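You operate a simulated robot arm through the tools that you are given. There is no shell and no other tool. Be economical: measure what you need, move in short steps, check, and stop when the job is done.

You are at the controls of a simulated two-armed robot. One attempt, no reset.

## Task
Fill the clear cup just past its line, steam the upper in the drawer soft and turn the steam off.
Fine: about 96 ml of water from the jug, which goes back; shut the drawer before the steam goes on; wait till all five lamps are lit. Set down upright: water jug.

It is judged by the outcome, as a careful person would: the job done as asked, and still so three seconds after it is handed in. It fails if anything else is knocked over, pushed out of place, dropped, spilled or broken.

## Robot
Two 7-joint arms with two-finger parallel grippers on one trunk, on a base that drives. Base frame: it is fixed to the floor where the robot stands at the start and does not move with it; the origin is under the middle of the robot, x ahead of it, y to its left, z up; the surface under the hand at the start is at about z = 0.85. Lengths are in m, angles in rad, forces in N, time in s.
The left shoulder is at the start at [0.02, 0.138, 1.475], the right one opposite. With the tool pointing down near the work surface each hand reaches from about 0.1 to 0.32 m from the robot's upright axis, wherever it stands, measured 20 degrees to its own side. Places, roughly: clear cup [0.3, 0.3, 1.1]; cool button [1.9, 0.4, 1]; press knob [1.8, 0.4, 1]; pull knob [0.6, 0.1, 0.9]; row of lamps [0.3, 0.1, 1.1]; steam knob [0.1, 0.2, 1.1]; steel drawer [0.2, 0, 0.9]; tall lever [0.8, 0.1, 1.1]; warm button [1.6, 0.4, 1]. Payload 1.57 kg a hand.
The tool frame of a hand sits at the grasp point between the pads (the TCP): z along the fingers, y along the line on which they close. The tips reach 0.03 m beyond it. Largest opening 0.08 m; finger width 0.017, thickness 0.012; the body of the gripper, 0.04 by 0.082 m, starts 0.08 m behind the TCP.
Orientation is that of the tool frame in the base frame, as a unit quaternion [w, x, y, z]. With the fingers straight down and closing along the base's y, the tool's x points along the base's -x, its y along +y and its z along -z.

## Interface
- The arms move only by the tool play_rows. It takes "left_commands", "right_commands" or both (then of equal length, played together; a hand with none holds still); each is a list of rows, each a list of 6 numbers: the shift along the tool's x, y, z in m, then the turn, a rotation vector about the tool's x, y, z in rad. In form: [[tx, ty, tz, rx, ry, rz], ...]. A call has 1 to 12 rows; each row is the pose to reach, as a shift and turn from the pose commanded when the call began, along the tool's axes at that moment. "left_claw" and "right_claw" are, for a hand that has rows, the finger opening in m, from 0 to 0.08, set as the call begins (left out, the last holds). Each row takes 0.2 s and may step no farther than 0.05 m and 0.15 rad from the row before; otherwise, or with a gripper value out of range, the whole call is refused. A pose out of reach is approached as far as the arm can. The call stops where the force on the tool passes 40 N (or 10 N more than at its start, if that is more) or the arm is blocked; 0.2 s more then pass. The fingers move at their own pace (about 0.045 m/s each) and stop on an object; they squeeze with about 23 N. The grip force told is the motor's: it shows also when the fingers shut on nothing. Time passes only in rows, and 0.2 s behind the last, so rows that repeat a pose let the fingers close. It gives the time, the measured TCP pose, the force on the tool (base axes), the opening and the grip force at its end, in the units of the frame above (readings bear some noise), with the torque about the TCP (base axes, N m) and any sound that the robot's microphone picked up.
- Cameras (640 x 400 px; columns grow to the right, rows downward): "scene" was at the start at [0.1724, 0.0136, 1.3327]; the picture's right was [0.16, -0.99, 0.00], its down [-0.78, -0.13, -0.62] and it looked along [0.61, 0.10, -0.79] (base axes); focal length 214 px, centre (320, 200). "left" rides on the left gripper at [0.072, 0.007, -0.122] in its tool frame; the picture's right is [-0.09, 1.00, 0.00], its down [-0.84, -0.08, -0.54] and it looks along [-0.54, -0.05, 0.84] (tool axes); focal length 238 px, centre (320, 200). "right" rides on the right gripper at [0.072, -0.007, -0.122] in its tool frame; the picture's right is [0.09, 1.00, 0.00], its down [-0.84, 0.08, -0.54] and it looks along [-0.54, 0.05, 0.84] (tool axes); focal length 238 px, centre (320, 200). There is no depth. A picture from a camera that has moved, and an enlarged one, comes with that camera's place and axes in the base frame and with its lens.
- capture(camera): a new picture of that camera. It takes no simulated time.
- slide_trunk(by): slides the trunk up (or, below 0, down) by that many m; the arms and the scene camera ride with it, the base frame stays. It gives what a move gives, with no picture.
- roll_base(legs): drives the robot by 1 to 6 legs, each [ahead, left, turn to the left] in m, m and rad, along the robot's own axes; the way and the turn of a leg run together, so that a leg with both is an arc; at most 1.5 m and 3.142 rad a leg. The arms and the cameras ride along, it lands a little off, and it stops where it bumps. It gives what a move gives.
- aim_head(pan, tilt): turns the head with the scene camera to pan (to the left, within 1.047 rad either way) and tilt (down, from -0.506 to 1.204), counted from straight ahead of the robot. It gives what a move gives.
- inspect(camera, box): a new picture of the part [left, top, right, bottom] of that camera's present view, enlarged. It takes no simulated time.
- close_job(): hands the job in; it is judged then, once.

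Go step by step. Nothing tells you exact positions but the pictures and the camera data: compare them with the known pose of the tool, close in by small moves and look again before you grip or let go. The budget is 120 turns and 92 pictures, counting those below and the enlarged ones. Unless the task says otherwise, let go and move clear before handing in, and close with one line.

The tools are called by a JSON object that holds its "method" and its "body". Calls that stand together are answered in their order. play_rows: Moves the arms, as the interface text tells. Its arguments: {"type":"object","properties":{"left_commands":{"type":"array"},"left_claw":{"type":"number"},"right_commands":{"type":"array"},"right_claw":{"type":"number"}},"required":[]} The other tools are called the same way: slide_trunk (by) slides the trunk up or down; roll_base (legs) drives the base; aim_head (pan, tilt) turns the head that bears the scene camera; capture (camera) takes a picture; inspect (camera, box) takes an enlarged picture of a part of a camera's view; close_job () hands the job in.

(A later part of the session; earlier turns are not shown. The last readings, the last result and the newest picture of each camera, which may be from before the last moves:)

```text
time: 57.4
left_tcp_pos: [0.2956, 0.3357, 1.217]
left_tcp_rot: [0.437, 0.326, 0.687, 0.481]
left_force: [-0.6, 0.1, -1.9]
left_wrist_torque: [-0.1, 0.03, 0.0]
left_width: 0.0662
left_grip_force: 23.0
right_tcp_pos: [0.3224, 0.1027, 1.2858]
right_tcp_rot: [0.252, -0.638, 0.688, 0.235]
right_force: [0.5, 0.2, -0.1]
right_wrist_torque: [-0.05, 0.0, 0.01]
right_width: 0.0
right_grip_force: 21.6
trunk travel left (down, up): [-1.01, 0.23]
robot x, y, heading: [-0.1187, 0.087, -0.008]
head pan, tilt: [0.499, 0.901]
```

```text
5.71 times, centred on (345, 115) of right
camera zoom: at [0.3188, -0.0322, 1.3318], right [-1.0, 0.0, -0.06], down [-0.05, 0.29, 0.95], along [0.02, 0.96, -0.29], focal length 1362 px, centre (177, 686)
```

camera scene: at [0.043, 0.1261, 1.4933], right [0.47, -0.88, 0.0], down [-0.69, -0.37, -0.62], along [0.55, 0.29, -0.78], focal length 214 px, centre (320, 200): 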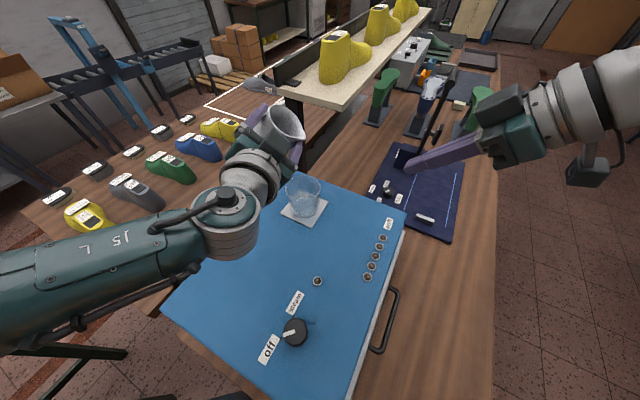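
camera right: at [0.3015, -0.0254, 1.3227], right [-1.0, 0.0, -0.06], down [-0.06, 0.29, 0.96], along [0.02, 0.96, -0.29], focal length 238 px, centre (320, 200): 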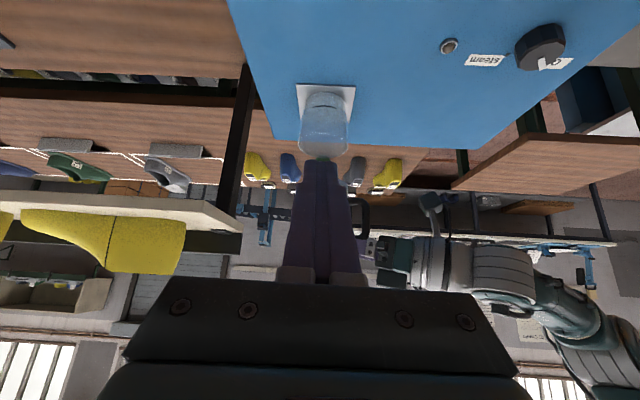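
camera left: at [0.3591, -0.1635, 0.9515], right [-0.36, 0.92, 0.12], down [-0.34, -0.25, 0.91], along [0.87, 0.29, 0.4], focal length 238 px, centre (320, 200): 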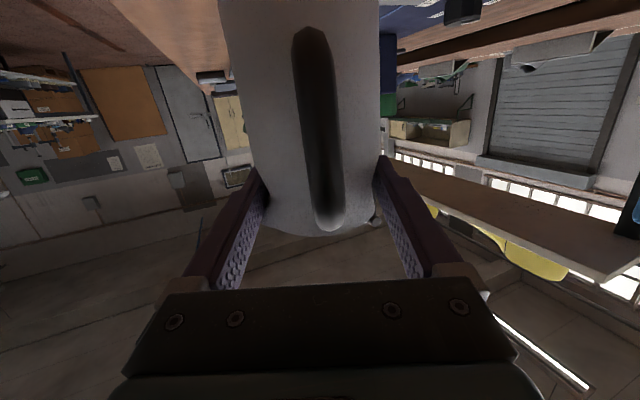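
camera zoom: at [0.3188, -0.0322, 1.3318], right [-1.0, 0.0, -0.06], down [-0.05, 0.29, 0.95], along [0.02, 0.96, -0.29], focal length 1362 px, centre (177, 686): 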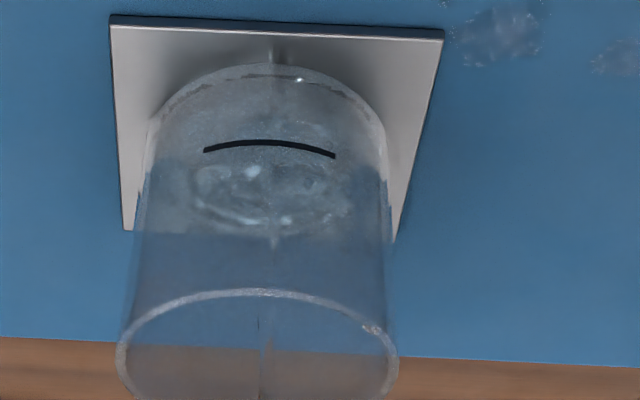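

The surface looks roughly 8 mm below the line and the flow has thinned. I'll tilt a little further.

{"method": "play_rows", "body": {"left_commands": [[0, 0, 0, 0, 0, 0.05], [0, 0, 0, 0, 0, 0.09], [0, 0, 0, 0, 0, 0.09]]}}

{"method": "inspect", "body": {"camera": "right", "box": [310, 80, 380, 150]}}

{"method": "inspect", "body": {"camera": "scene", "box": [265, 145, 345, 220]}}

```text
time: 58.2
left_tcp_pos: [0.2943, 0.3355, 1.2183]
left_tcp_rot: [0.415, 0.357, 0.671, 0.5]
left_force: [0.2, 0.5, -1.3]
left_wrist_torque: [-0.1, 0.02, -0.02]
left_width: 0.0659
left_grip_force: 22.6
right_tcp_pos: [0.3225, 0.1027, 1.2859]
right_tcp_rot: [0.252, -0.639, 0.688, 0.235]
right_force: [-0.6, 0.1, -0.9]
right_wrist_torque: [0.02, -0.03, 0.03]
right_width: 0.0002
right_grip_force: 20.8
trunk travel left (down, up): [-1.01, 0.23]
robot x, y, heading: [-0.1239, 0.0886, -0.008]
head pan, tilt: [0.499, 0.901]
```

```text
5.71 times, centred on (345, 115) of right
camera zoom: at [0.3188, -0.0322, 1.3318], right [-1.0, 0.0, -0.06], down [-0.05, 0.29, 0.95], along [0.02, 0.96, -0.29], focal length 1362 px, centre (177, 686)
```

zoom: 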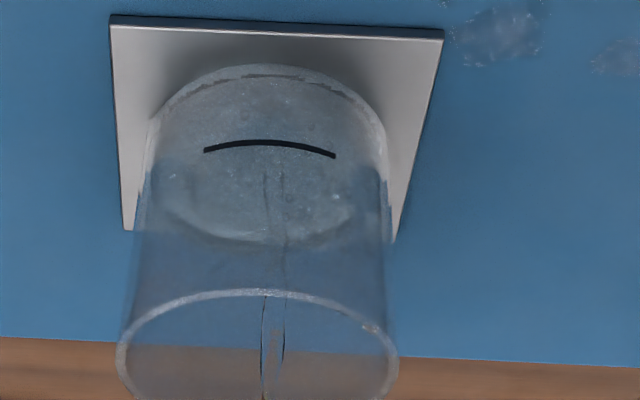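

```text
5.33 times, centred on (305, 182) of scene
camera zoom: at [0.043, 0.1261, 1.4933], right [0.47, -0.88, 0.0], down [-0.69, -0.37, -0.62], along [0.55, 0.29, -0.78], focal length 1144 px, centre (400, 293)
```

zoom: 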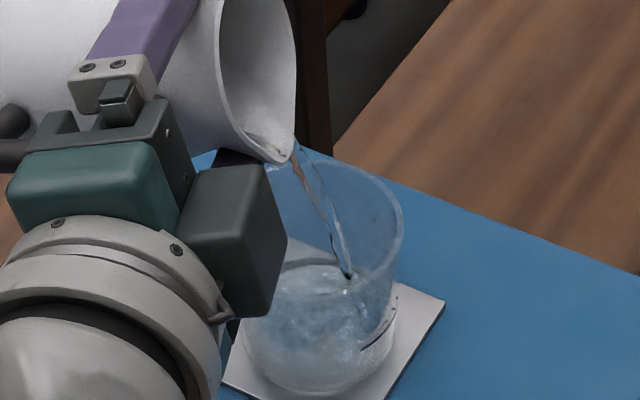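

From both views I judge the surface at about z≈1.074, while the line is at ≈1.091. It needs more than double. I'll keep pouring at a steady tilt.

{"method": "play_rows", "body": {"left_commands": [[0, 0, 0, 0, 0, 0.03], [0, 0, 0, 0, 0, 0.06], [0, 0, 0, 0, 0, 0.06]]}}

{"method": "inspect", "body": {"camera": "right", "box": [310, 80, 380, 150]}}

{"method": "inspect", "body": {"camera": "scene", "box": [265, 145, 345, 220]}}

```text
time: 59.0
left_tcp_pos: [0.2932, 0.3361, 1.2167]
left_tcp_rot: [0.4, 0.377, 0.661, 0.512]
left_force: [0.5, -1.1, -1.6]
left_wrist_torque: [-0.08, 0.01, -0.03]
left_width: 0.0663
left_grip_force: 22.6
right_tcp_pos: [0.3223, 0.103, 1.2858]
right_tcp_rot: [0.252, -0.639, 0.688, 0.234]
right_force: [-0.8, -0.4, 0.5]
right_wrist_torque: [0.02, -0.01, -0.02]
right_width: 0.0
right_grip_force: 21.5
trunk travel left (down, up): [-1.01, 0.23]
robot x, y, heading: [-0.1217, 0.0885, -0.009]
head pan, tilt: [0.499, 0.901]
```

```text
5.71 times, centred on (345, 115) of right
camera zoom: at [0.3188, -0.0322, 1.3318], right [-1.0, 0.0, -0.06], down [-0.05, 0.29, 0.95], along [0.02, 0.96, -0.29], focal length 1362 px, centre (177, 686)
```

zoom: 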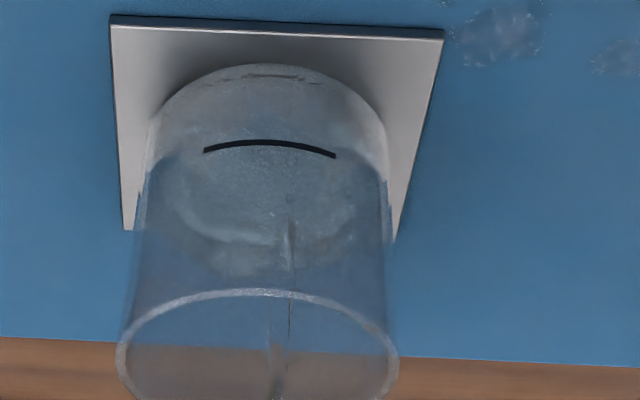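

```text
5.33 times, centred on (305, 182) of scene
camera zoom: at [0.043, 0.1261, 1.4933], right [0.47, -0.88, 0.0], down [-0.69, -0.37, -0.62], along [0.55, 0.29, -0.78], focal length 1144 px, centre (400, 293)
```

zoom: 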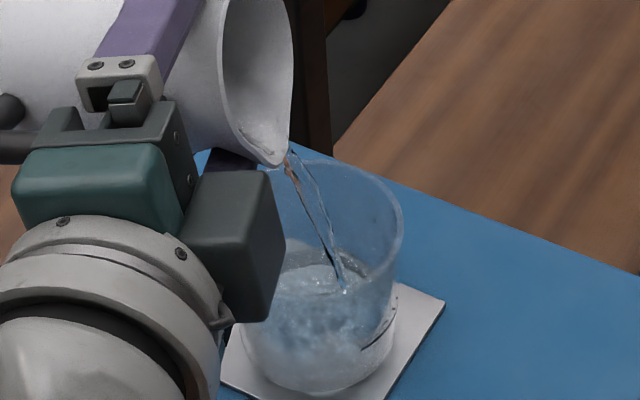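

The level is at ≈1.0845, about three quarters of the way. I'll hold one more short moment.

{"method": "play_rows", "body": {"left_commands": [[0, 0, 0, 0, 0, 0.01]]}}

{"method": "inspect", "body": {"camera": "right", "box": [310, 80, 380, 150]}}

{"method": "inspect", "body": {"camera": "scene", "box": [265, 145, 345, 220]}}

```text
time: 59.4
left_tcp_pos: [0.2947, 0.3372, 1.2162]
left_tcp_rot: [0.397, 0.379, 0.659, 0.514]
left_force: [0.6, 0.5, -1.8]
left_wrist_torque: [-0.09, -0.03, -0.01]
left_width: 0.0661
left_grip_force: 23.2
right_tcp_pos: [0.322, 0.1026, 1.2856]
right_tcp_rot: [0.252, -0.639, 0.688, 0.235]
right_force: [0.1, -0.6, 0.7]
right_wrist_torque: [-0.03, 0.01, 0.01]
right_width: 0.0002
right_grip_force: 21.1
trunk travel left (down, up): [-1.01, 0.23]
robot x, y, heading: [-0.124, 0.0909, -0.01]
head pan, tilt: [0.499, 0.901]
```

```text
5.71 times, centred on (345, 115) of right
camera zoom: at [0.3188, -0.0322, 1.3318], right [-1.0, 0.0, -0.06], down [-0.05, 0.29, 0.95], along [0.02, 0.96, -0.29], focal length 1362 px, centre (177, 686)
```

zoom: 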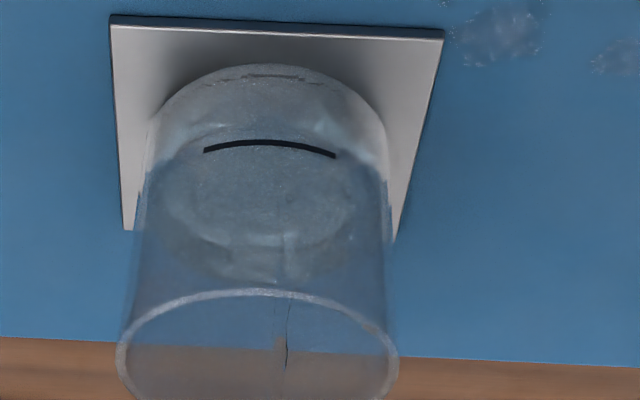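

```text
5.33 times, centred on (305, 182) of scene
camera zoom: at [0.043, 0.1261, 1.4933], right [0.47, -0.88, 0.0], down [-0.69, -0.37, -0.62], along [0.55, 0.29, -0.78], focal length 1144 px, centre (400, 293)
```

zoom: 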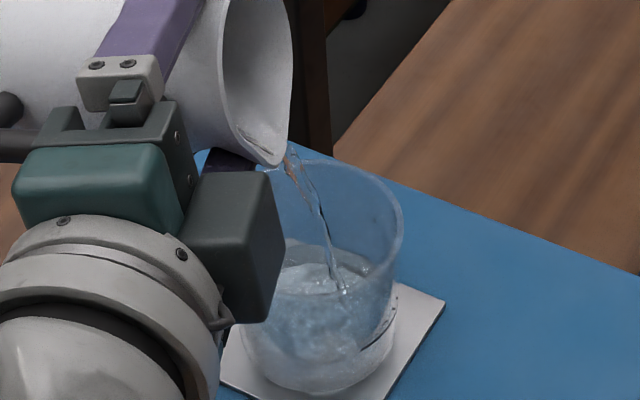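

The level is now ≈1.087, about 4 mm short of the line. I'll give it a slight extra tilt.

{"method": "play_rows", "body": {"left_commands": [[0, 0, 0, 0, 0, 0.04], [0, 0, 0, 0, 0, 0.04]]}}

{"method": "inspect", "body": {"camera": "right", "box": [310, 80, 380, 150]}}

```text
time: 60.0
left_tcp_pos: [0.2943, 0.3366, 1.2163]
left_tcp_rot: [0.387, 0.393, 0.651, 0.522]
left_force: [0.3, 0.0, -1.8]
left_wrist_torque: [-0.07, -0.07, 0.02]
left_width: 0.0659
left_grip_force: 22.5
right_tcp_pos: [0.3225, 0.1022, 1.2857]
right_tcp_rot: [0.252, -0.639, 0.688, 0.235]
right_force: [0.7, -0.3, 0.1]
right_wrist_torque: [0.01, 0.0, 0.0]
right_width: 0.0
right_grip_force: 21.3
trunk travel left (down, up): [-1.01, 0.23]
robot x, y, heading: [-0.1194, 0.0917, -0.008]
head pan, tilt: [0.499, 0.901]
```

```text
5.71 times, centred on (345, 115) of right
camera zoom: at [0.3188, -0.0322, 1.3318], right [-1.0, 0.0, -0.06], down [-0.05, 0.29, 0.95], along [0.02, 0.96, -0.29], focal length 1362 px, centre (177, 686)
```

zoom: 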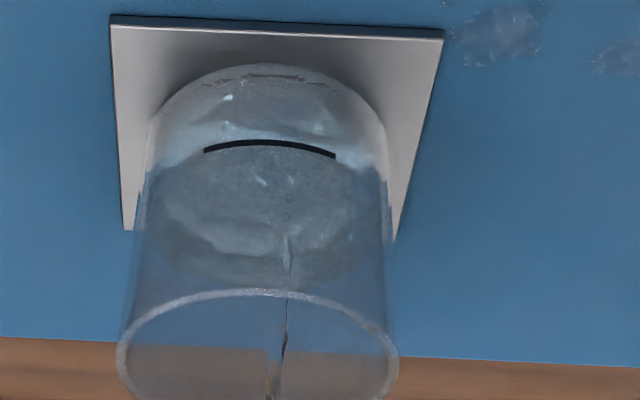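

The water is right at the line. I'll let one more beat flow, then tilt back briskly.

{"method": "play_rows", "body": {"left_commands": [[0, 0, 0, 0, 0, 0.0], [0, 0, 0, 0, 0, -0.14], [0, 0, 0, 0, 0, -0.28], [0, 0, 0, 0, 0, -0.42], [0, 0, 0, 0, 0, -0.56], [0, 0, 0, 0, 0, -0.7], [0, 0, 0, 0, 0, -0.7], [0, 0, 0, 0, 0, -0.7]]}}

{"method": "inspect", "body": {"camera": "right", "box": [310, 80, 380, 150]}}

{"method": "inspect", "body": {"camera": "scene", "box": [245, 115, 355, 225]}}

```text
time: 61.8
left_tcp_pos: [0.2935, 0.3369, 1.2176]
left_tcp_rot: [0.542, 0.146, 0.746, 0.357]
left_force: [-0.5, -0.4, -1.3]
left_wrist_torque: [-0.08, -0.02, 0.0]
left_width: 0.0662
left_grip_force: 23.4
right_tcp_pos: [0.322, 0.1024, 1.286]
right_tcp_rot: [0.252, -0.639, 0.688, 0.235]
right_force: [0.6, 0.8, -0.5]
right_wrist_torque: [-0.03, -0.02, 0.0]
right_width: 0.0
right_grip_force: 21.6
trunk travel left (down, up): [-1.01, 0.23]
robot x, y, heading: [-0.1199, 0.09, -0.01]
head pan, tilt: [0.499, 0.901]
```

```text
5.71 times, centred on (345, 115) of right
camera zoom: at [0.3188, -0.0322, 1.3318], right [-1.0, 0.0, -0.06], down [-0.05, 0.29, 0.95], along [0.02, 0.96, -0.29], focal length 1362 px, centre (177, 686)
```

zoom: 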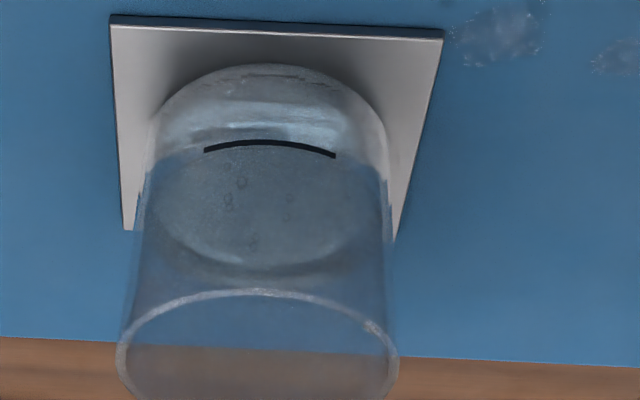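

```text
3.64 times, centred on (300, 170) of scene
camera zoom: at [0.043, 0.1261, 1.4933], right [0.47, -0.88, 0.0], down [-0.69, -0.37, -0.62], along [0.55, 0.29, -0.78], focal length 780 px, centre (393, 309)
```

zoom: 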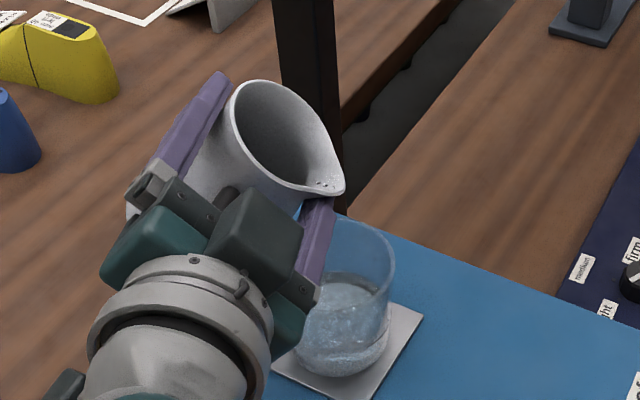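

Flow has stopped and it looks level with the line. One tight look at the line.

{"method": "inspect", "body": {"camera": "right", "box": [325, 88, 360, 112]}}

```text
16.00 times, centred on (342, 100) of right
camera zoom: at [0.3188, -0.0322, 1.3318], right [-1.0, 0.0, -0.06], down [-0.05, 0.29, 0.95], along [0.02, 0.96, -0.29], focal length 3814 px, centre (-40, 1800)
```

zoom: 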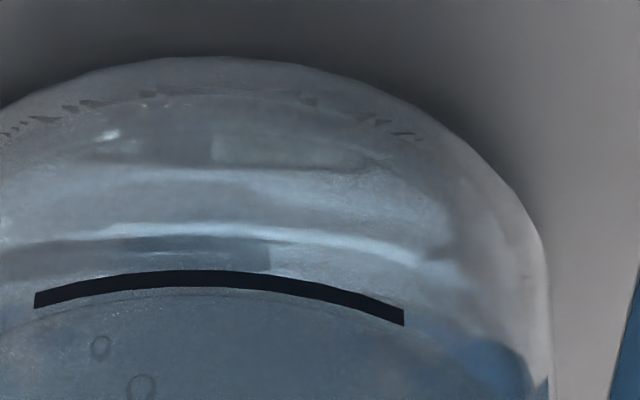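

The surface is right at the line rather than clearly past it. I'll do one quick small top-up, tilting in and out briskly to avoid dribbling.

{"method": "play_rows", "body": {"left_commands": [[0, 0, 0, 0, 0, 0.14], [0, 0, 0, 0, 0, 0.28], [0, 0, 0, 0, 0, 0.42], [0, 0, 0, 0, 0, 0.56], [0, 0, 0, 0, 0, 0.69], [0, 0, 0, 0, 0, 0.69], [0, 0, 0, 0, 0, 0.55], [0, 0, 0, 0, 0, 0.41], [0, 0, 0, 0, 0, 0.27], [0, 0, 0, 0, 0, 0.13], [0, 0, 0, 0, 0, 0.0], [0, 0, 0, 0, 0, 0.0]]}}

{"method": "inspect", "body": {"camera": "right", "box": [325, 88, 360, 112]}}

```text
time: 64.4
left_tcp_pos: [0.2926, 0.3349, 1.2174]
left_tcp_rot: [0.543, 0.144, 0.747, 0.356]
left_force: [-0.2, 0.1, -1.2]
left_wrist_torque: [-0.07, 0.04, 0.01]
left_width: 0.0654
left_grip_force: 23.0
right_tcp_pos: [0.3217, 0.1028, 1.285]
right_tcp_rot: [0.253, -0.638, 0.688, 0.235]
right_force: [-0.5, 0.1, -0.1]
right_wrist_torque: [-0.01, 0.04, 0.01]
right_width: 0.0
right_grip_force: 21.3
trunk travel left (down, up): [-1.01, 0.23]
robot x, y, heading: [-0.1208, 0.0882, -0.005]
head pan, tilt: [0.499, 0.901]
```

```text
16.00 times, centred on (342, 100) of right
camera zoom: at [0.3188, -0.0322, 1.3318], right [-1.0, 0.0, -0.06], down [-0.05, 0.29, 0.95], along [0.02, 0.96, -0.29], focal length 3814 px, centre (-40, 1800)
```

zoom: 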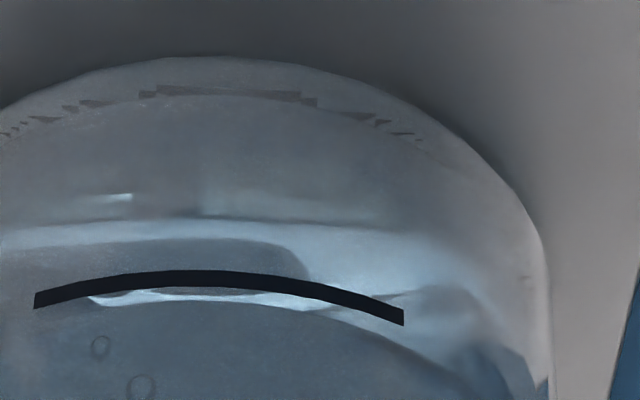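

It is now just past the line. I raise the jug, right it over the cup, and carry it back along the same path.

{"method": "play_rows", "body": {"left_commands": [[-0.0248, 0.0241, -0.0055, 0, 0, 0], [-0.0496, 0.0482, -0.011, 0, 0, 0], [-0.0496, 0.0482, -0.011, 0, 0, -0.12], [-0.0496, 0.0482, -0.011, 0, 0, -0.25], [-0.0496, 0.0482, -0.011, 0, 0, -0.38], [-0.0496, 0.0482, -0.011, 0, 0, -0.51], [-0.0496, 0.0482, -0.011, 0, 0, -0.64], [-0.0496, 0.0482, -0.011, 0, 0, -0.75], [-0.0496, 0.0482, -0.011, 0, 0, -0.75]]}}

{"method": "play_rows", "body": {"left_commands": [[0.001, -0.022, -0.009, 0, 0, 0], [0.0017, -0.044, -0.018, 0, 0, 0], [0.0026, -0.066, -0.027, 0, 0, 0], [0.0034, -0.0883, -0.0364, 0, 0, 0]]}}

{"method": "roll_base", "body": {"legs": [[0, -0.36, 0], [0.19, 0, 0]]}}

```text
time: 66.4
left_tcp_pos: [0.2935, 0.3359, 1.2872]
left_tcp_rot: [0.635, -0.139, 0.748, 0.133]
left_force: [-0.2, 0.5, -1.6]
left_wrist_torque: [0.01, 0.01, 0.0]
left_width: 0.0653
left_grip_force: 23.1
right_tcp_pos: [0.3224, 0.1022, 1.2864]
right_tcp_rot: [0.252, -0.639, 0.688, 0.235]
right_force: [0.9, -1.1, -1.2]
right_wrist_torque: [0.01, -0.03, -0.02]
right_width: 0.0001
right_grip_force: 21.3
trunk travel left (down, up): [-1.01, 0.23]
robot x, y, heading: [-0.1237, 0.0889, -0.008]
head pan, tilt: [0.499, 0.901]
```

```text
time: 67.4
left_tcp_pos: [0.2948, 0.2422, 1.2877]
left_tcp_rot: [0.636, -0.137, 0.748, 0.134]
left_force: [-0.8, 0.1, -2.1]
left_wrist_torque: [0.02, -0.02, 0.04]
left_width: 0.0653
left_grip_force: 22.5
right_tcp_pos: [0.3219, 0.1027, 1.2854]
right_tcp_rot: [0.251, -0.64, 0.688, 0.234]
right_force: [-0.1, -0.8, 0.0]
right_wrist_torque: [-0.02, -0.02, 0.0]
right_width: 0.0
right_grip_force: 21.2
trunk travel left (down, up): [-1.01, 0.23]
robot x, y, heading: [-0.1223, 0.0891, -0.006]
head pan, tilt: [0.499, 0.901]
```

```text
time: 70.9
left_tcp_pos: [0.4837, -0.1121, 1.2879]
left_tcp_rot: [0.635, -0.14, 0.748, 0.135]
left_force: [0.0, 0.3, -1.5]
left_wrist_torque: [-0.02, 0.01, 0.0]
left_width: 0.0651
left_grip_force: 22.9
right_tcp_pos: [0.5115, -0.2522, 1.2849]
right_tcp_rot: [0.252, -0.64, 0.686, 0.236]
right_force: [-0.5, -0.6, -0.4]
right_wrist_torque: [-0.05, 0.04, -0.01]
right_width: 0.0001
right_grip_force: 21.5
trunk travel left (down, up): [-1.01, 0.23]
robot x, y, heading: [0.0654, -0.2666, -0.004]
head pan, tilt: [0.499, 0.901]
```

The jug is back above its spot. I pull the right hand away, lower the trunk by 0.28, and correct the 7 mm offset before setting down.

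{"method": "play_rows", "body": {"right_commands": [[0.0322, -0.0037, -0.0322, 0, 0, 0], [0.0643, -0.0074, -0.0645, 0, 0, 0], [0.0965, -0.011, -0.0967, 0, 0, 0]]}}

{"method": "slide_trunk", "body": {"by": -0.28}}

{"method": "capture", "body": {"camera": "left"}}

```text
time: 71.7
left_tcp_pos: [0.4836, -0.1115, 1.2872]
left_tcp_rot: [0.635, -0.14, 0.747, 0.135]
left_force: [0.7, 0.1, -1.7]
left_wrist_torque: [0.0, 0.03, -0.01]
left_width: 0.0651
left_grip_force: 23.4
right_tcp_pos: [0.5135, -0.39, 1.2964]
right_tcp_rot: [0.25, -0.641, 0.686, 0.235]
right_force: [0.5, 0.4, 0.8]
right_wrist_torque: [0.03, 0.0, 0.03]
right_width: 0.0
right_grip_force: 21.0
trunk travel left (down, up): [-1.01, 0.23]
robot x, y, heading: [0.0678, -0.2677, -0.004]
head pan, tilt: [0.499, 0.901]
```

```text
time: 74.5
left_tcp_pos: [0.4834, -0.1114, 1.0067]
left_tcp_rot: [0.634, -0.14, 0.748, 0.135]
left_force: [0.0, 0.1, -1.1]
left_wrist_torque: [0.0, -0.02, -0.01]
left_width: 0.0651
left_grip_force: 23.1
right_tcp_pos: [0.5136, -0.3889, 1.0178]
right_tcp_rot: [0.252, -0.64, 0.686, 0.235]
right_force: [-0.4, -0.4, 0.2]
right_wrist_torque: [-0.01, 0.0, -0.01]
right_width: 0.0
right_grip_force: 21.4
trunk travel left (down, up): [-0.73, 0.51]
robot x, y, heading: [0.0677, -0.2687, -0.005]
head pan, tilt: [0.499, 0.901]
```

```text
18 pictures are left
camera left: at [0.3593, -0.1555, 0.9565], right [-0.37, 0.92, 0.12], down [-0.34, -0.25, 0.91], along [0.87, 0.29, 0.4], focal length 238 px, centre (320, 200)
```

left: 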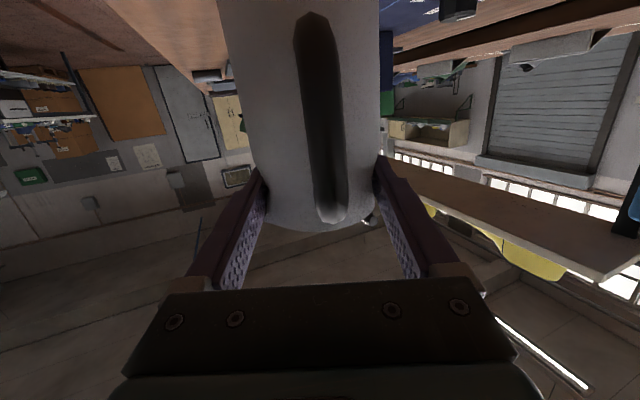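

{"method": "play_rows", "body": {"left_commands": [[0.018, -0.003, 0.002, 0, 0, 0], [0.036, -0.006, 0.004, 0, 0, 0], [0.053, -0.0084, 0.0053, 0, 0, 0], [0.055, -0.0084, 0.0056, 0, 0, 0], [0.057, -0.0084, 0.0059, 0, 0, 0]]}}

```text
time: 75.7
left_tcp_pos: [0.4835, -0.1189, 0.9492]
left_tcp_rot: [0.635, -0.139, 0.748, 0.134]
left_force: [-0.5, 0.6, -1.7]
left_wrist_torque: [-0.01, -0.02, 0.0]
left_width: 0.0648
left_grip_force: 22.7
right_tcp_pos: [0.5139, -0.3897, 1.018]
right_tcp_rot: [0.251, -0.641, 0.686, 0.236]
right_force: [0.6, -0.8, 0.5]
right_wrist_torque: [0.01, -0.02, -0.02]
right_width: 0.0
right_grip_force: 21.6
trunk travel left (down, up): [-0.73, 0.51]
robot x, y, heading: [0.0682, -0.2664, -0.0]
head pan, tilt: [0.499, 0.901]
```

{"method": "play_rows", "body": {"left_commands": [[0.001, 0, 0, 0, 0, 0], [0.002, 0, 0, 0, 0, 0], [0.003, 0, 0, 0, 0, 0]]}}

{"method": "inspect", "body": {"camera": "left", "box": [160, 0, 480, 250]}}

```text
time: 76.5
left_tcp_pos: [0.4836, -0.1204, 0.9473]
left_tcp_rot: [0.636, -0.14, 0.747, 0.135]
left_force: [-4.5, -0.9, 13.5]
left_wrist_torque: [-0.33, 0.43, -0.03]
left_width: 0.0647
left_grip_force: 23.0
right_tcp_pos: [0.5142, -0.3889, 1.0175]
right_tcp_rot: [0.252, -0.64, 0.687, 0.236]
right_force: [-0.5, 0.6, 0.4]
right_wrist_torque: [0.02, 0.04, 0.02]
right_width: 0.0001
right_grip_force: 21.3
trunk travel left (down, up): [-0.73, 0.51]
robot x, y, heading: [0.0678, -0.2655, -0.002]
head pan, tilt: [0.499, 0.901]
```

```text
1.60 times, centred on (320, 125) of left
camera zoom: at [0.3593, -0.1634, 0.897], right [-0.37, 0.92, 0.11], down [-0.34, -0.25, 0.91], along [0.87, 0.29, 0.4], focal length 381 px, centre (320, 320)
```

zoom: 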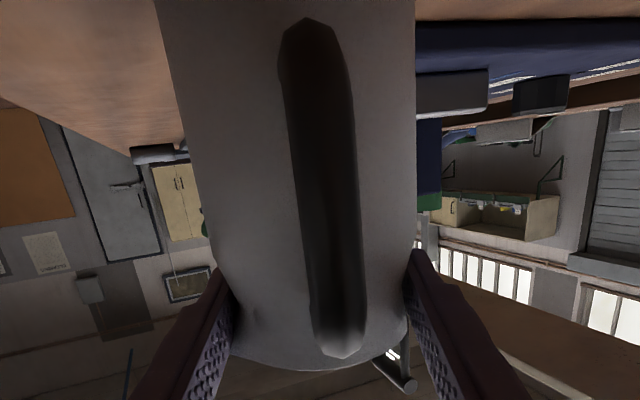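

The jug has touched down (13 N upward). I ease the press slightly and open the fingers.

{"method": "play_rows", "body": {"left_commands": [[-0.0015, 0, 0, 0, 0, 0], [-0.0015, 0, 0, 0, 0, 0]]}}

{"method": "play_rows", "body": {"left_commands": [[0, 0, 0, 0, 0, 0], [0, 0, 0, 0, 0, 0], [0, 0, 0, 0, 0, 0]], "left_claw": 0.08}}

{"method": "inspect", "body": {"camera": "left", "box": [160, 0, 480, 250]}}

```text
time: 77.1
left_tcp_pos: [0.4823, -0.1197, 0.9481]
left_tcp_rot: [0.636, -0.139, 0.747, 0.135]
left_force: [-1.4, -1.5, 8.8]
left_wrist_torque: [-0.19, -0.2, -0.05]
left_width: 0.0647
left_grip_force: 22.7
right_tcp_pos: [0.5152, -0.3901, 1.017]
right_tcp_rot: [0.251, -0.641, 0.686, 0.236]
right_force: [0.2, 0.3, 0.0]
right_wrist_torque: [0.01, 0.02, 0.0]
right_width: 0.0001
right_grip_force: 20.8
trunk travel left (down, up): [-0.73, 0.51]
robot x, y, heading: [0.0694, -0.267, -0.001]
head pan, tilt: [0.499, 0.901]
```

```text
time: 77.9
left_tcp_pos: [0.4836, -0.1193, 0.9474]
left_tcp_rot: [0.635, -0.14, 0.748, 0.136]
left_force: [-0.3, -0.4, -0.2]
left_wrist_torque: [0.01, 0.0, 0.01]
left_width: 0.0801
left_grip_force: 0.1
right_tcp_pos: [0.5145, -0.3901, 1.0176]
right_tcp_rot: [0.251, -0.641, 0.686, 0.236]
right_force: [-0.1, -0.4, -0.3]
right_wrist_torque: [-0.03, -0.01, -0.02]
right_width: 0.0
right_grip_force: 21.7
trunk travel left (down, up): [-0.73, 0.51]
robot x, y, heading: [0.0663, -0.2649, 0.0]
head pan, tilt: [0.499, 0.901]
```

```text
1.60 times, centred on (320, 125) of left
camera zoom: at [0.3588, -0.163, 0.8971], right [-0.37, 0.92, 0.12], down [-0.33, -0.25, 0.91], along [0.87, 0.29, 0.4], focal length 381 px, centre (320, 320)
```

zoom: 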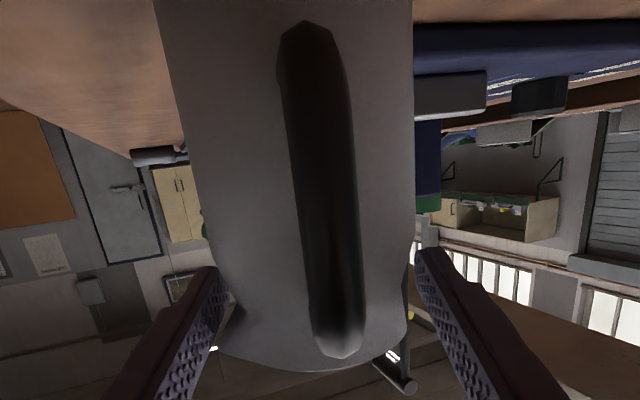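

It stands upright. I retreat straight back along the handle line, then go up.

{"method": "play_rows", "body": {"left_commands": [[0, -0.003, 0, 0, 0, 0], [0.006, -0.003, -0.039, 0, 0, 0], [0.012, -0.003, -0.078, 0, 0, 0], [0.018, -0.003, -0.117, 0, 0, 0], [-0.03, -0.002, -0.124, 0, 0, 0], [-0.079, -0.001, -0.132, 0, 0, 0]]}}

{"method": "capture", "body": {"camera": "left"}}

```text
time: 79.3
left_tcp_pos: [0.3766, -0.1669, 1.0486]
left_tcp_rot: [0.634, -0.139, 0.748, 0.136]
left_force: [-1.1, 0.0, 0.0]
left_wrist_torque: [0.0, 0.0, 0.03]
left_width: 0.08
left_grip_force: 0.0
right_tcp_pos: [0.5129, -0.3901, 1.0176]
right_tcp_rot: [0.251, -0.64, 0.686, 0.236]
right_force: [0.2, 0.5, -0.5]
right_wrist_torque: [-0.01, 0.01, 0.01]
right_width: 0.0
right_grip_force: 21.2
trunk travel left (down, up): [-0.73, 0.51]
robot x, y, heading: [0.0682, -0.2662, 0.003]
head pan, tilt: [0.499, 0.901]
```

```text
15 pictures are left
camera left: at [0.2513, -0.2111, 0.9992], right [-0.36, 0.92, 0.12], down [-0.33, -0.25, 0.91], along [0.87, 0.29, 0.4], focal length 238 px, centre (320, 200)
```

left: 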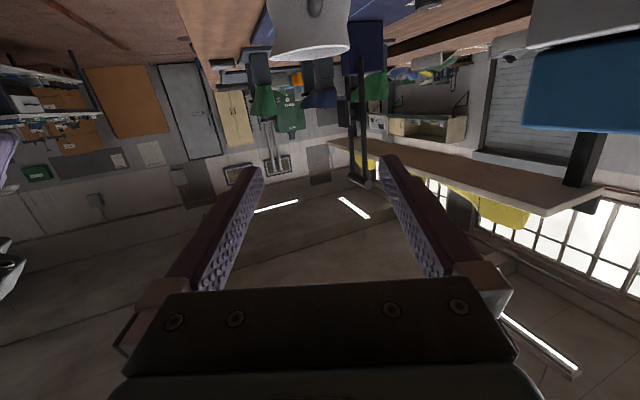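

The jug is back upright at its place. I raise the trunk, turn the left hand to point down again, and drive to the steam knob.

{"method": "slide_trunk", "body": {"by": 0.28}}

{"method": "play_rows", "body": {"left_commands": [[0, 0, 0, 0, 0.142, 0], [0, 0, 0, 0, 0.284, 0], [0, 0, 0, 0, 0.426, 0], [0, 0, 0, 0, 0.568, 0], [0, 0, 0, 0, 0.71, 0], [0, 0, 0, 0, 0.852, 0], [0, 0, 0, 0, 0.994, 0], [0, 0, 0, 0, 1.136, 0], [0, 0, 0, 0, 1.278, 0], [0, 0, 0, 0, 1.419, 0]]}}

{"method": "roll_base", "body": {"legs": [[-0.24, 0, 0], [0, 0.33, 0]]}}

{"method": "capture", "body": {"camera": "left"}}

```text
time: 82.1
left_tcp_pos: [0.3747, -0.1678, 1.3302]
left_tcp_rot: [0.634, -0.139, 0.748, 0.135]
left_force: [-0.4, -0.2, -0.4]
left_wrist_torque: [0.0, -0.03, -0.02]
left_width: 0.08
left_grip_force: 0.0
right_tcp_pos: [0.5137, -0.3893, 1.2968]
right_tcp_rot: [0.251, -0.64, 0.686, 0.236]
right_force: [0.4, -0.1, 0.2]
right_wrist_torque: [-0.02, 0.02, 0.0]
right_width: 0.0
right_grip_force: 21.1
trunk travel left (down, up): [-1.01, 0.23]
robot x, y, heading: [0.0713, -0.2692, -0.002]
head pan, tilt: [0.499, 0.901]
```

```text
time: 83.4
left_tcp_pos: [0.3687, -0.1347, 1.3138]
left_tcp_rot: [0.329, -0.126, 0.925, 0.141]
left_force: [-0.7, -0.4, 0.0]
left_wrist_torque: [0.02, -0.01, -0.02]
left_width: 0.08
left_grip_force: 0.2
right_tcp_pos: [0.5147, -0.3891, 1.2968]
right_tcp_rot: [0.252, -0.64, 0.686, 0.236]
right_force: [0.4, 0.0, 0.4]
right_wrist_torque: [0.01, 0.0, 0.01]
right_width: 0.0001
right_grip_force: 21.1
trunk travel left (down, up): [-1.01, 0.23]
robot x, y, heading: [0.0718, -0.2642, -0.004]
head pan, tilt: [0.499, 0.901]
stopped in row 6 (left hand): the arm was blocked; the commanded pose is now the measured one
```

```text
time: 87.0
left_tcp_pos: [0.1311, 0.1894, 1.3127]
left_tcp_rot: [0.33, -0.123, 0.926, 0.138]
left_force: [0.2, 0.1, 0.0]
left_wrist_torque: [0.02, 0.0, 0.0]
left_width: 0.08
left_grip_force: 0.0
right_tcp_pos: [0.2741, -0.0664, 1.2978]
right_tcp_rot: [0.252, -0.639, 0.688, 0.234]
right_force: [0.1, -0.4, 0.0]
right_wrist_torque: [0.0, -0.03, 0.0]
right_width: 0.0001
right_grip_force: 21.1
trunk travel left (down, up): [-1.01, 0.23]
robot x, y, heading: [-0.1709, 0.0617, -0.007]
head pan, tilt: [0.499, 0.901]
```

```text
14 pictures are left
camera left: at [0.0052, 0.1432, 1.3602], right [-0.25, 0.94, 0.23], down [0.34, -0.14, 0.93], along [0.9, 0.31, -0.29], focal length 238 px, centre (320, 200)
```

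left: 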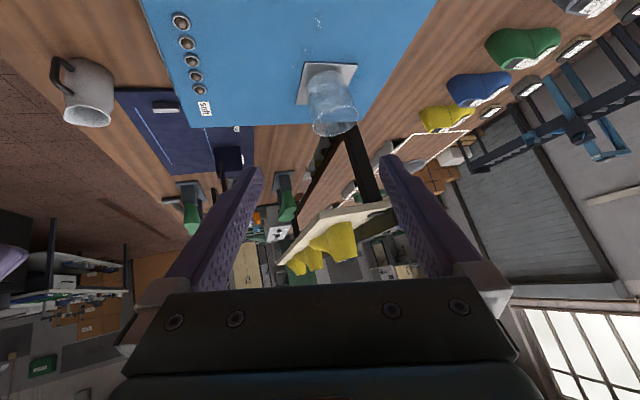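

My wrist met my own head. I'll move the left hand outward first, then finish turning it down.

{"method": "play_rows", "body": {"left_commands": [[-0.009, 0.027, 0.017, 0, 0, 0], [-0.018, 0.054, 0.034, 0, 0, 0], [-0.027, 0.081, 0.051, 0, 0, 0], [-0.027, 0.081, 0.051, 0.047, 0.113, 0.042], [-0.027, 0.081, 0.051, 0.094, 0.225, 0.084], [-0.027, 0.081, 0.051, 0.141, 0.338, 0.126], [-0.027, 0.081, 0.051, 0.189, 0.451, 0.168], [-0.027, 0.081, 0.051, 0.236, 0.563, 0.21], [-0.027, 0.081, 0.051, 0.283, 0.676, 0.252]]}}

```text
time: 89.0
left_tcp_pos: [0.1545, 0.2987, 1.3089]
left_tcp_rot: [-0.002, -0.004, 1.0, 0.017]
left_force: [0.0, -0.1, 0.2]
left_wrist_torque: [0.01, 0.01, -0.01]
left_width: 0.0797
left_grip_force: 0.0
right_tcp_pos: [0.2744, -0.067, 1.2978]
right_tcp_rot: [0.252, -0.639, 0.688, 0.234]
right_force: [-0.1, 0.1, 0.5]
right_wrist_torque: [-0.01, 0.01, 0.01]
right_width: 0.0
right_grip_force: 20.5
trunk travel left (down, up): [-1.01, 0.23]
robot x, y, heading: [-0.169, 0.0599, -0.008]
head pan, tilt: [0.499, 0.901]
```

{"method": "play_rows", "body": {"left_commands": [[0.016, -0.031, 0.022, 0, 0, 0], [0.032, -0.062, 0.044, 0, 0, 0], [0.049, -0.093, 0.067, 0, 0, 0], [0.065, -0.124, 0.089, 0, 0, 0]]}}

{"method": "capture", "body": {"camera": "left"}}

```text
time: 90.2
left_tcp_pos: [0.096, 0.2206, 1.2146]
left_tcp_rot: [0.007, -0.006, 0.998, 0.067]
left_force: [0.1, -0.1, -0.7]
left_wrist_torque: [0.0, -0.04, 0.03]
left_width: 0.0801
left_grip_force: 0.2
right_tcp_pos: [0.2747, -0.0673, 1.2965]
right_tcp_rot: [0.252, -0.638, 0.688, 0.235]
right_force: [0.2, 0.4, 0.0]
right_wrist_torque: [-0.01, -0.01, -0.04]
right_width: 0.0002
right_grip_force: 21.8
trunk travel left (down, up): [-1.01, 0.23]
robot x, y, heading: [-0.1701, 0.0544, -0.001]
head pan, tilt: [0.499, 0.901]
stopped in row 4 (left hand): the arm was blocked; the commanded pose is now the measured one
```

```text
13 pictures are left
camera left: at [0.0238, 0.209, 1.3356], right [0.08, 0.99, 0.14], down [0.83, -0.14, 0.54], along [0.55, 0.07, -0.83], focal length 238 px, centre (320, 200)
```

left: 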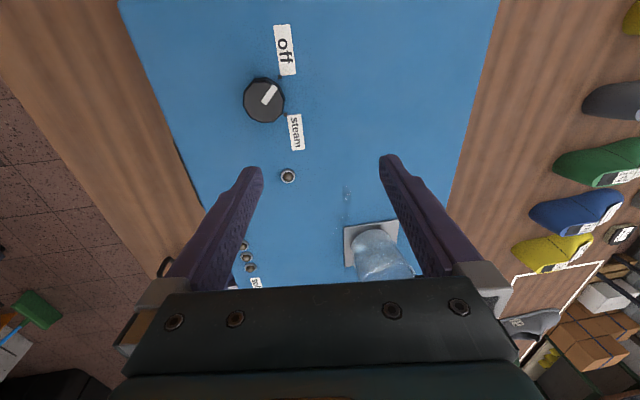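

The arm meets the head again, so I'll shift the base right by 13 cm. The knob is at about (0.065, 0.186). Its pointer is at "off", and "steam" is a quarter turn clockwise as seen from above.

{"method": "roll_base", "body": {"legs": [[0, -0.13, 0]]}}

{"method": "play_rows", "body": {"left_commands": [[0.01, 0.031, 0.009, 0.045, 0.005, 0.004], [0.02, 0.062, 0.018, 0.09, 0.009, 0.008], [0.031, 0.093, 0.028, 0.134, 0.014, 0.012]]}}

{"method": "play_rows", "body": {"left_commands": [[0, 0, 0, 0, 0, -0.13], [0, 0, 0, 0, 0, -0.26], [0, 0, 0, 0, 0, -0.39], [0, 0, 0, 0, 0, -0.52], [0, 0, 0, 0, 0, -0.65], [0, 0, 0, 0, 0, -0.785]]}}

{"method": "capture", "body": {"camera": "left"}}

```text
time: 91.5
left_tcp_pos: [0.0947, 0.091, 1.2141]
left_tcp_rot: [0.006, -0.005, 0.998, 0.067]
left_force: [-0.3, -0.3, 0.7]
left_wrist_torque: [0.04, -0.01, -0.02]
left_width: 0.0804
left_grip_force: 0.1
right_tcp_pos: [0.274, -0.1978, 1.2963]
right_tcp_rot: [0.252, -0.638, 0.688, 0.235]
right_force: [0.6, 0.1, -0.3]
right_wrist_torque: [-0.02, 0.03, 0.01]
right_width: 0.0
right_grip_force: 21.7
trunk travel left (down, up): [-1.01, 0.23]
robot x, y, heading: [-0.1716, -0.0715, -0.009]
head pan, tilt: [0.499, 0.901]
```

```text
time: 92.2
left_tcp_pos: [0.0627, 0.1866, 1.1976]
left_tcp_rot: [0.0, 0.002, 1.0, 0.0]
left_force: [-0.7, -0.5, -0.9]
left_wrist_torque: [0.02, -0.01, -0.01]
left_width: 0.0798
left_grip_force: 0.0
right_tcp_pos: [0.2748, -0.1958, 1.2977]
right_tcp_rot: [0.251, -0.638, 0.689, 0.234]
right_force: [-0.3, 0.7, 0.6]
right_wrist_torque: [0.0, 0.0, 0.01]
right_width: 0.0
right_grip_force: 21.4
trunk travel left (down, up): [-1.01, 0.23]
robot x, y, heading: [-0.1751, -0.0735, -0.004]
head pan, tilt: [0.499, 0.901]
```

```text
time: 93.7
left_tcp_pos: [0.0638, 0.187, 1.1981]
left_tcp_rot: [0.0, -0.383, 0.924, 0.001]
left_force: [-0.5, 0.5, 0.5]
left_wrist_torque: [-0.01, 0.02, -0.02]
left_width: 0.0804
left_grip_force: 0.1
right_tcp_pos: [0.2732, -0.1968, 1.2967]
right_tcp_rot: [0.252, -0.638, 0.689, 0.234]
right_force: [-0.8, -0.3, -0.3]
right_wrist_torque: [-0.03, -0.02, -0.02]
right_width: 0.0002
right_grip_force: 21.5
trunk travel left (down, up): [-1.01, 0.23]
robot x, y, heading: [-0.17, -0.069, -0.007]
head pan, tilt: [0.499, 0.901]
```

```text
12 pictures are left
camera left: at [0.0087, 0.1395, 1.3206], right [-0.64, 0.77, 0.0], down [0.65, 0.54, 0.54], along [0.42, 0.35, -0.84], focal length 238 px, centre (320, 200)
```

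left: 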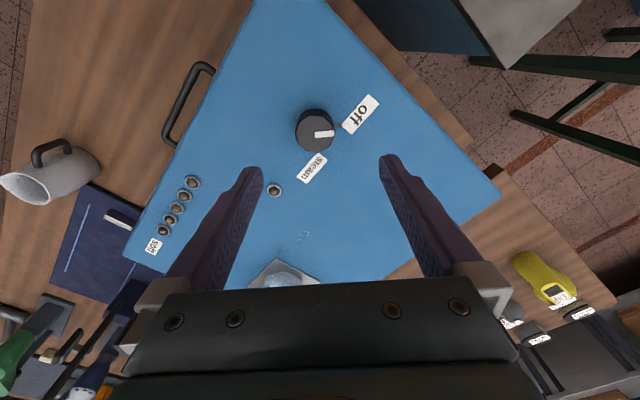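

The knob is at about (0.066, 0.182). I descend around it with the fingers open.

{"method": "play_rows", "body": {"left_commands": [[0.002, -0.005, 0.045, 0, 0, 0], [0.002, -0.005, 0.08, 0, 0, 0], [0.002, -0.005, 0.094, 0, 0, 0], [0.002, -0.005, 0.104, 0, 0, 0]]}}

{"method": "capture", "body": {"camera": "left"}}

```text
time: 94.7
left_tcp_pos: [0.0648, 0.182, 1.0935]
left_tcp_rot: [-0.001, -0.382, 0.924, 0.0]
left_force: [0.5, -0.2, 0.0]
left_wrist_torque: [0.01, 0.0, -0.02]
left_width: 0.0802
left_grip_force: 0.1
right_tcp_pos: [0.2735, -0.1967, 1.2977]
right_tcp_rot: [0.252, -0.638, 0.689, 0.235]
right_force: [0.4, 0.3, -0.3]
right_wrist_torque: [0.01, 0.0, -0.01]
right_width: 0.0
right_grip_force: 21.2
trunk travel left (down, up): [-1.01, 0.23]
robot x, y, heading: [-0.1722, -0.0713, -0.009]
head pan, tilt: [0.499, 0.901]
```

```text
11 pictures are left
camera left: at [0.0112, 0.1349, 1.2167], right [-0.64, 0.77, 0.0], down [0.65, 0.54, 0.54], along [0.42, 0.35, -0.84], focal length 238 px, centre (320, 200)
```

left: 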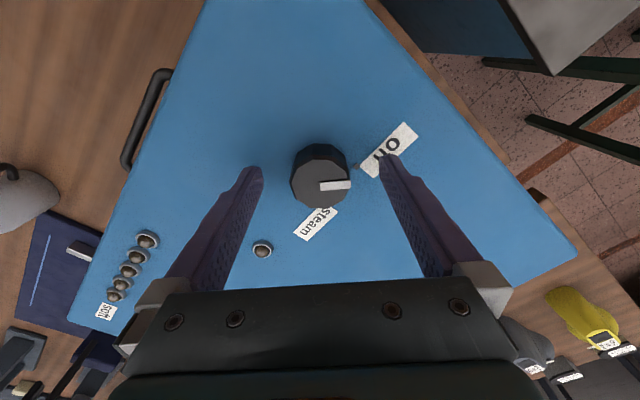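

The fingers are around the knob and it is centred between them. Closing.

{"method": "play_rows", "body": {"left_commands": [[0, 0, 0, 0, 0, 0], [0, 0, 0, 0, 0, 0], [0, 0, 0, 0, 0, 0], [0, 0, 0, 0, 0, 0]], "left_claw": 0.02}}

{"method": "play_rows", "body": {"left_commands": [[0, 0, 0, 0, 0, 0.13], [0, 0, 0, 0, 0, 0.26], [0, 0, 0, 0, 0, 0.39], [0, 0, 0, 0, 0, 0.52], [0, 0, 0, 0, 0, 0.65], [0, 0, 0, 0, 0, 0.78], [0, 0, 0, 0, 0, 0.91], [0, 0, 0, 0, 0, 1.04], [0, 0, 0, 0, 0, 1.17], [0, 0, 0, 0, 0, 1.3], [0, 0, 0, 0, 0, 1.43], [0, 0, 0, 0, 0, 1.57]]}}

{"method": "aim_head", "body": {"pan": 0.6, "tilt": 0.8}}

{"method": "capture", "body": {"camera": "left"}}

```text
time: 95.7
left_tcp_pos: [0.0657, 0.1815, 1.0939]
left_tcp_rot: [0.0, -0.381, 0.925, 0.0]
left_force: [1.3, 0.9, -1.8]
left_wrist_torque: [-0.17, -0.14, -0.03]
left_width: 0.0411
left_grip_force: 28.6
right_tcp_pos: [0.2736, -0.1965, 1.2973]
right_tcp_rot: [0.252, -0.638, 0.688, 0.235]
right_force: [0.8, 0.0, 0.8]
right_wrist_torque: [0.0, 0.02, 0.01]
right_width: 0.0001
right_grip_force: 21.2
trunk travel left (down, up): [-1.01, 0.23]
robot x, y, heading: [-0.1696, -0.0689, -0.009]
head pan, tilt: [0.499, 0.901]
```

```text
time: 98.1
left_tcp_pos: [0.0658, 0.1865, 1.0939]
left_tcp_rot: [-0.003, 0.319, 0.948, 0.006]
left_force: [2.9, 7.9, -8.2]
left_wrist_torque: [-0.67, 0.0, 0.03]
left_width: 0.0409
left_grip_force: 45.0
right_tcp_pos: [0.2745, -0.1958, 1.2967]
right_tcp_rot: [0.252, -0.638, 0.688, 0.235]
right_force: [1.2, -0.1, 0.9]
right_wrist_torque: [-0.01, -0.01, -0.01]
right_width: 0.0
right_grip_force: 21.8
trunk travel left (down, up): [-1.01, 0.23]
robot x, y, heading: [-0.1708, -0.0723, -0.011]
head pan, tilt: [0.499, 0.901]
stopped in row 12 (left hand): the force on the tool passed its limit at 41 N (the readings are from after the stop); the commanded pose is now the measured one
```

```text
time: 98.8
left_tcp_pos: [0.0658, 0.1864, 1.0954]
left_tcp_rot: [-0.002, 0.319, 0.948, 0.006]
left_force: [4.1, 12.4, -8.8]
left_wrist_torque: [0.01, 0.27, 0.03]
left_width: 0.041
left_grip_force: 44.8
right_tcp_pos: [0.2726, -0.1965, 1.2972]
right_tcp_rot: [0.253, -0.638, 0.688, 0.235]
right_force: [-0.3, 0.3, 0.4]
right_wrist_torque: [-0.01, 0.0, -0.01]
right_width: 0.0
right_grip_force: 21.3
trunk travel left (down, up): [-1.01, 0.23]
robot x, y, heading: [-0.17, -0.0694, -0.006]
head pan, tilt: [0.6, 0.799]
```

```text
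10 pictures are left
camera left: at [0.0136, 0.2331, 1.2178], right [0.68, 0.74, 0.01], down [0.62, -0.58, 0.53], along [0.4, -0.35, -0.85], focal length 238 px, centre (320, 200)
```

left: 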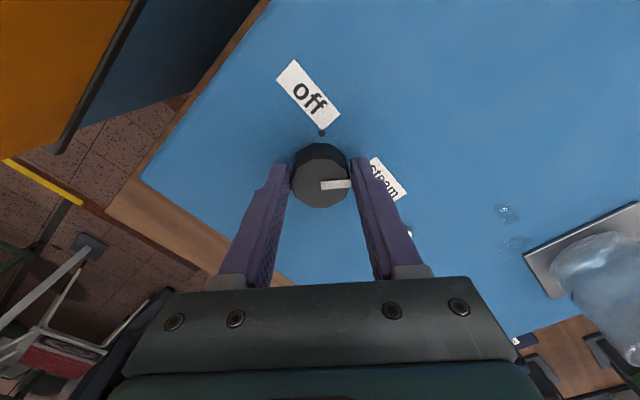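

The knob has turned to "steam" and met its stop. I check the lamps with the scene camera.

{"method": "play_rows", "body": {"left_commands": [[0, 0, 0, 0, 0, 0], [0, 0, 0, 0, 0, 0], [0, 0, 0, 0, 0, 0], [0, 0, 0, 0, 0, 0], [0, 0, 0, 0, 0, 0], [0, 0, 0, 0, 0, 0], [0, 0, 0, 0, 0, 0], [0, 0, 0, 0, 0, 0], [0, 0, 0, 0, 0, 0], [0, 0, 0, 0, 0, 0], [0, 0, 0, 0, 0, 0], [0, 0, 0, 0, 0, 0]]}}

{"method": "capture", "body": {"camera": "scene"}}

```text
time: 101.4
left_tcp_pos: [0.0666, 0.1868, 1.095]
left_tcp_rot: [-0.003, 0.32, 0.947, 0.006]
left_force: [5.1, 16.8, -15.1]
left_wrist_torque: [-0.13, 0.22, 0.04]
left_width: 0.0412
left_grip_force: 45.1
right_tcp_pos: [0.2754, -0.1941, 1.2963]
right_tcp_rot: [0.253, -0.638, 0.688, 0.235]
right_force: [0.1, 1.3, -0.1]
right_wrist_torque: [0.0, 0.01, 0.0]
right_width: 0.0003
right_grip_force: 21.0
trunk travel left (down, up): [-1.01, 0.23]
robot x, y, heading: [-0.1704, -0.0737, -0.011]
head pan, tilt: [0.6, 0.799]
```

```text
9 pictures are left
camera scene: at [-0.0055, -0.025, 1.5013], right [0.56, -0.83, 0.0], down [-0.6, -0.4, -0.7], along [0.58, 0.39, -0.72], focal length 214 px, centre (320, 200)
```

scene: 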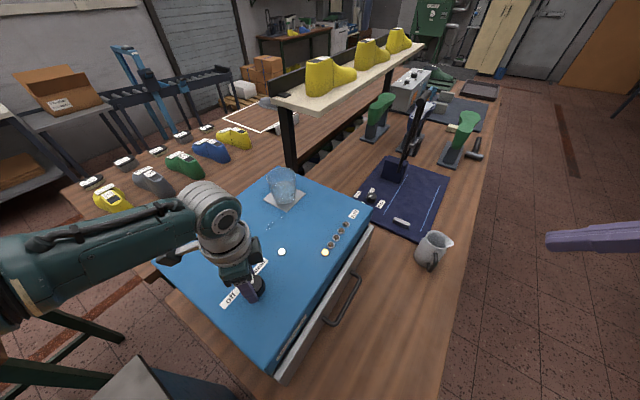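

The steam is on: the pilot lamp is lit and the first of the five lamps glows. I'll wait.

{"method": "play_rows", "body": {"left_commands": [[0, 0, 0, 0, 0, 0], [0, 0, 0, 0, 0, 0], [0, 0, 0, 0, 0, 0], [0, 0, 0, 0, 0, 0], [0, 0, 0, 0, 0, 0], [0, 0, 0, 0, 0, 0], [0, 0, 0, 0, 0, 0], [0, 0, 0, 0, 0, 0], [0, 0, 0, 0, 0, 0], [0, 0, 0, 0, 0, 0], [0, 0, 0, 0, 0, 0], [0, 0, 0, 0, 0, 0]]}}

{"method": "play_rows", "body": {"left_commands": [[0, 0, 0, 0, 0, 0], [0, 0, 0, 0, 0, 0], [0, 0, 0, 0, 0, 0], [0, 0, 0, 0, 0, 0], [0, 0, 0, 0, 0, 0], [0, 0, 0, 0, 0, 0], [0, 0, 0, 0, 0, 0], [0, 0, 0, 0, 0, 0], [0, 0, 0, 0, 0, 0], [0, 0, 0, 0, 0, 0]]}}

{"method": "inspect", "body": {"camera": "scene", "box": [260, 190, 380, 270]}}

```text
time: 104.0
left_tcp_pos: [0.066, 0.1864, 1.0942]
left_tcp_rot: [-0.002, 0.32, 0.948, 0.007]
left_force: [4.8, 17.0, -12.8]
left_wrist_torque: [-0.08, 0.28, 0.06]
left_width: 0.0407
left_grip_force: 44.9
right_tcp_pos: [0.2736, -0.1958, 1.2965]
right_tcp_rot: [0.253, -0.638, 0.688, 0.236]
right_force: [0.4, 0.2, -0.8]
right_wrist_torque: [-0.01, 0.03, -0.01]
right_width: 0.0
right_grip_force: 21.3
trunk travel left (down, up): [-1.01, 0.23]
robot x, y, heading: [-0.1719, -0.0729, -0.006]
head pan, tilt: [0.6, 0.799]
```

```text
time: 106.2
left_tcp_pos: [0.0659, 0.1852, 1.0941]
left_tcp_rot: [-0.002, 0.319, 0.948, 0.006]
left_force: [3.7, 15.6, -8.4]
left_wrist_torque: [-0.03, 0.23, 0.03]
left_width: 0.0409
left_grip_force: 45.5
right_tcp_pos: [0.2732, -0.1961, 1.2972]
right_tcp_rot: [0.252, -0.638, 0.689, 0.235]
right_force: [0.2, 0.2, -0.2]
right_wrist_torque: [0.0, 0.01, -0.01]
right_width: 0.0
right_grip_force: 21.4
trunk travel left (down, up): [-1.01, 0.23]
robot x, y, heading: [-0.1722, -0.0745, -0.01]
head pan, tilt: [0.6, 0.799]
```

```text
5.00 times, centred on (320, 230) of scene
camera zoom: at [-0.0055, -0.0249, 1.5013], right [0.56, -0.83, 0.0], down [-0.6, -0.4, -0.7], along [0.58, 0.39, -0.72], focal length 1072 px, centre (320, 50)
```

zoom: 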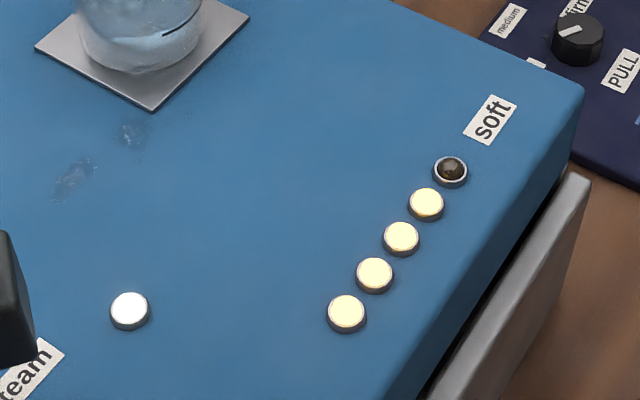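

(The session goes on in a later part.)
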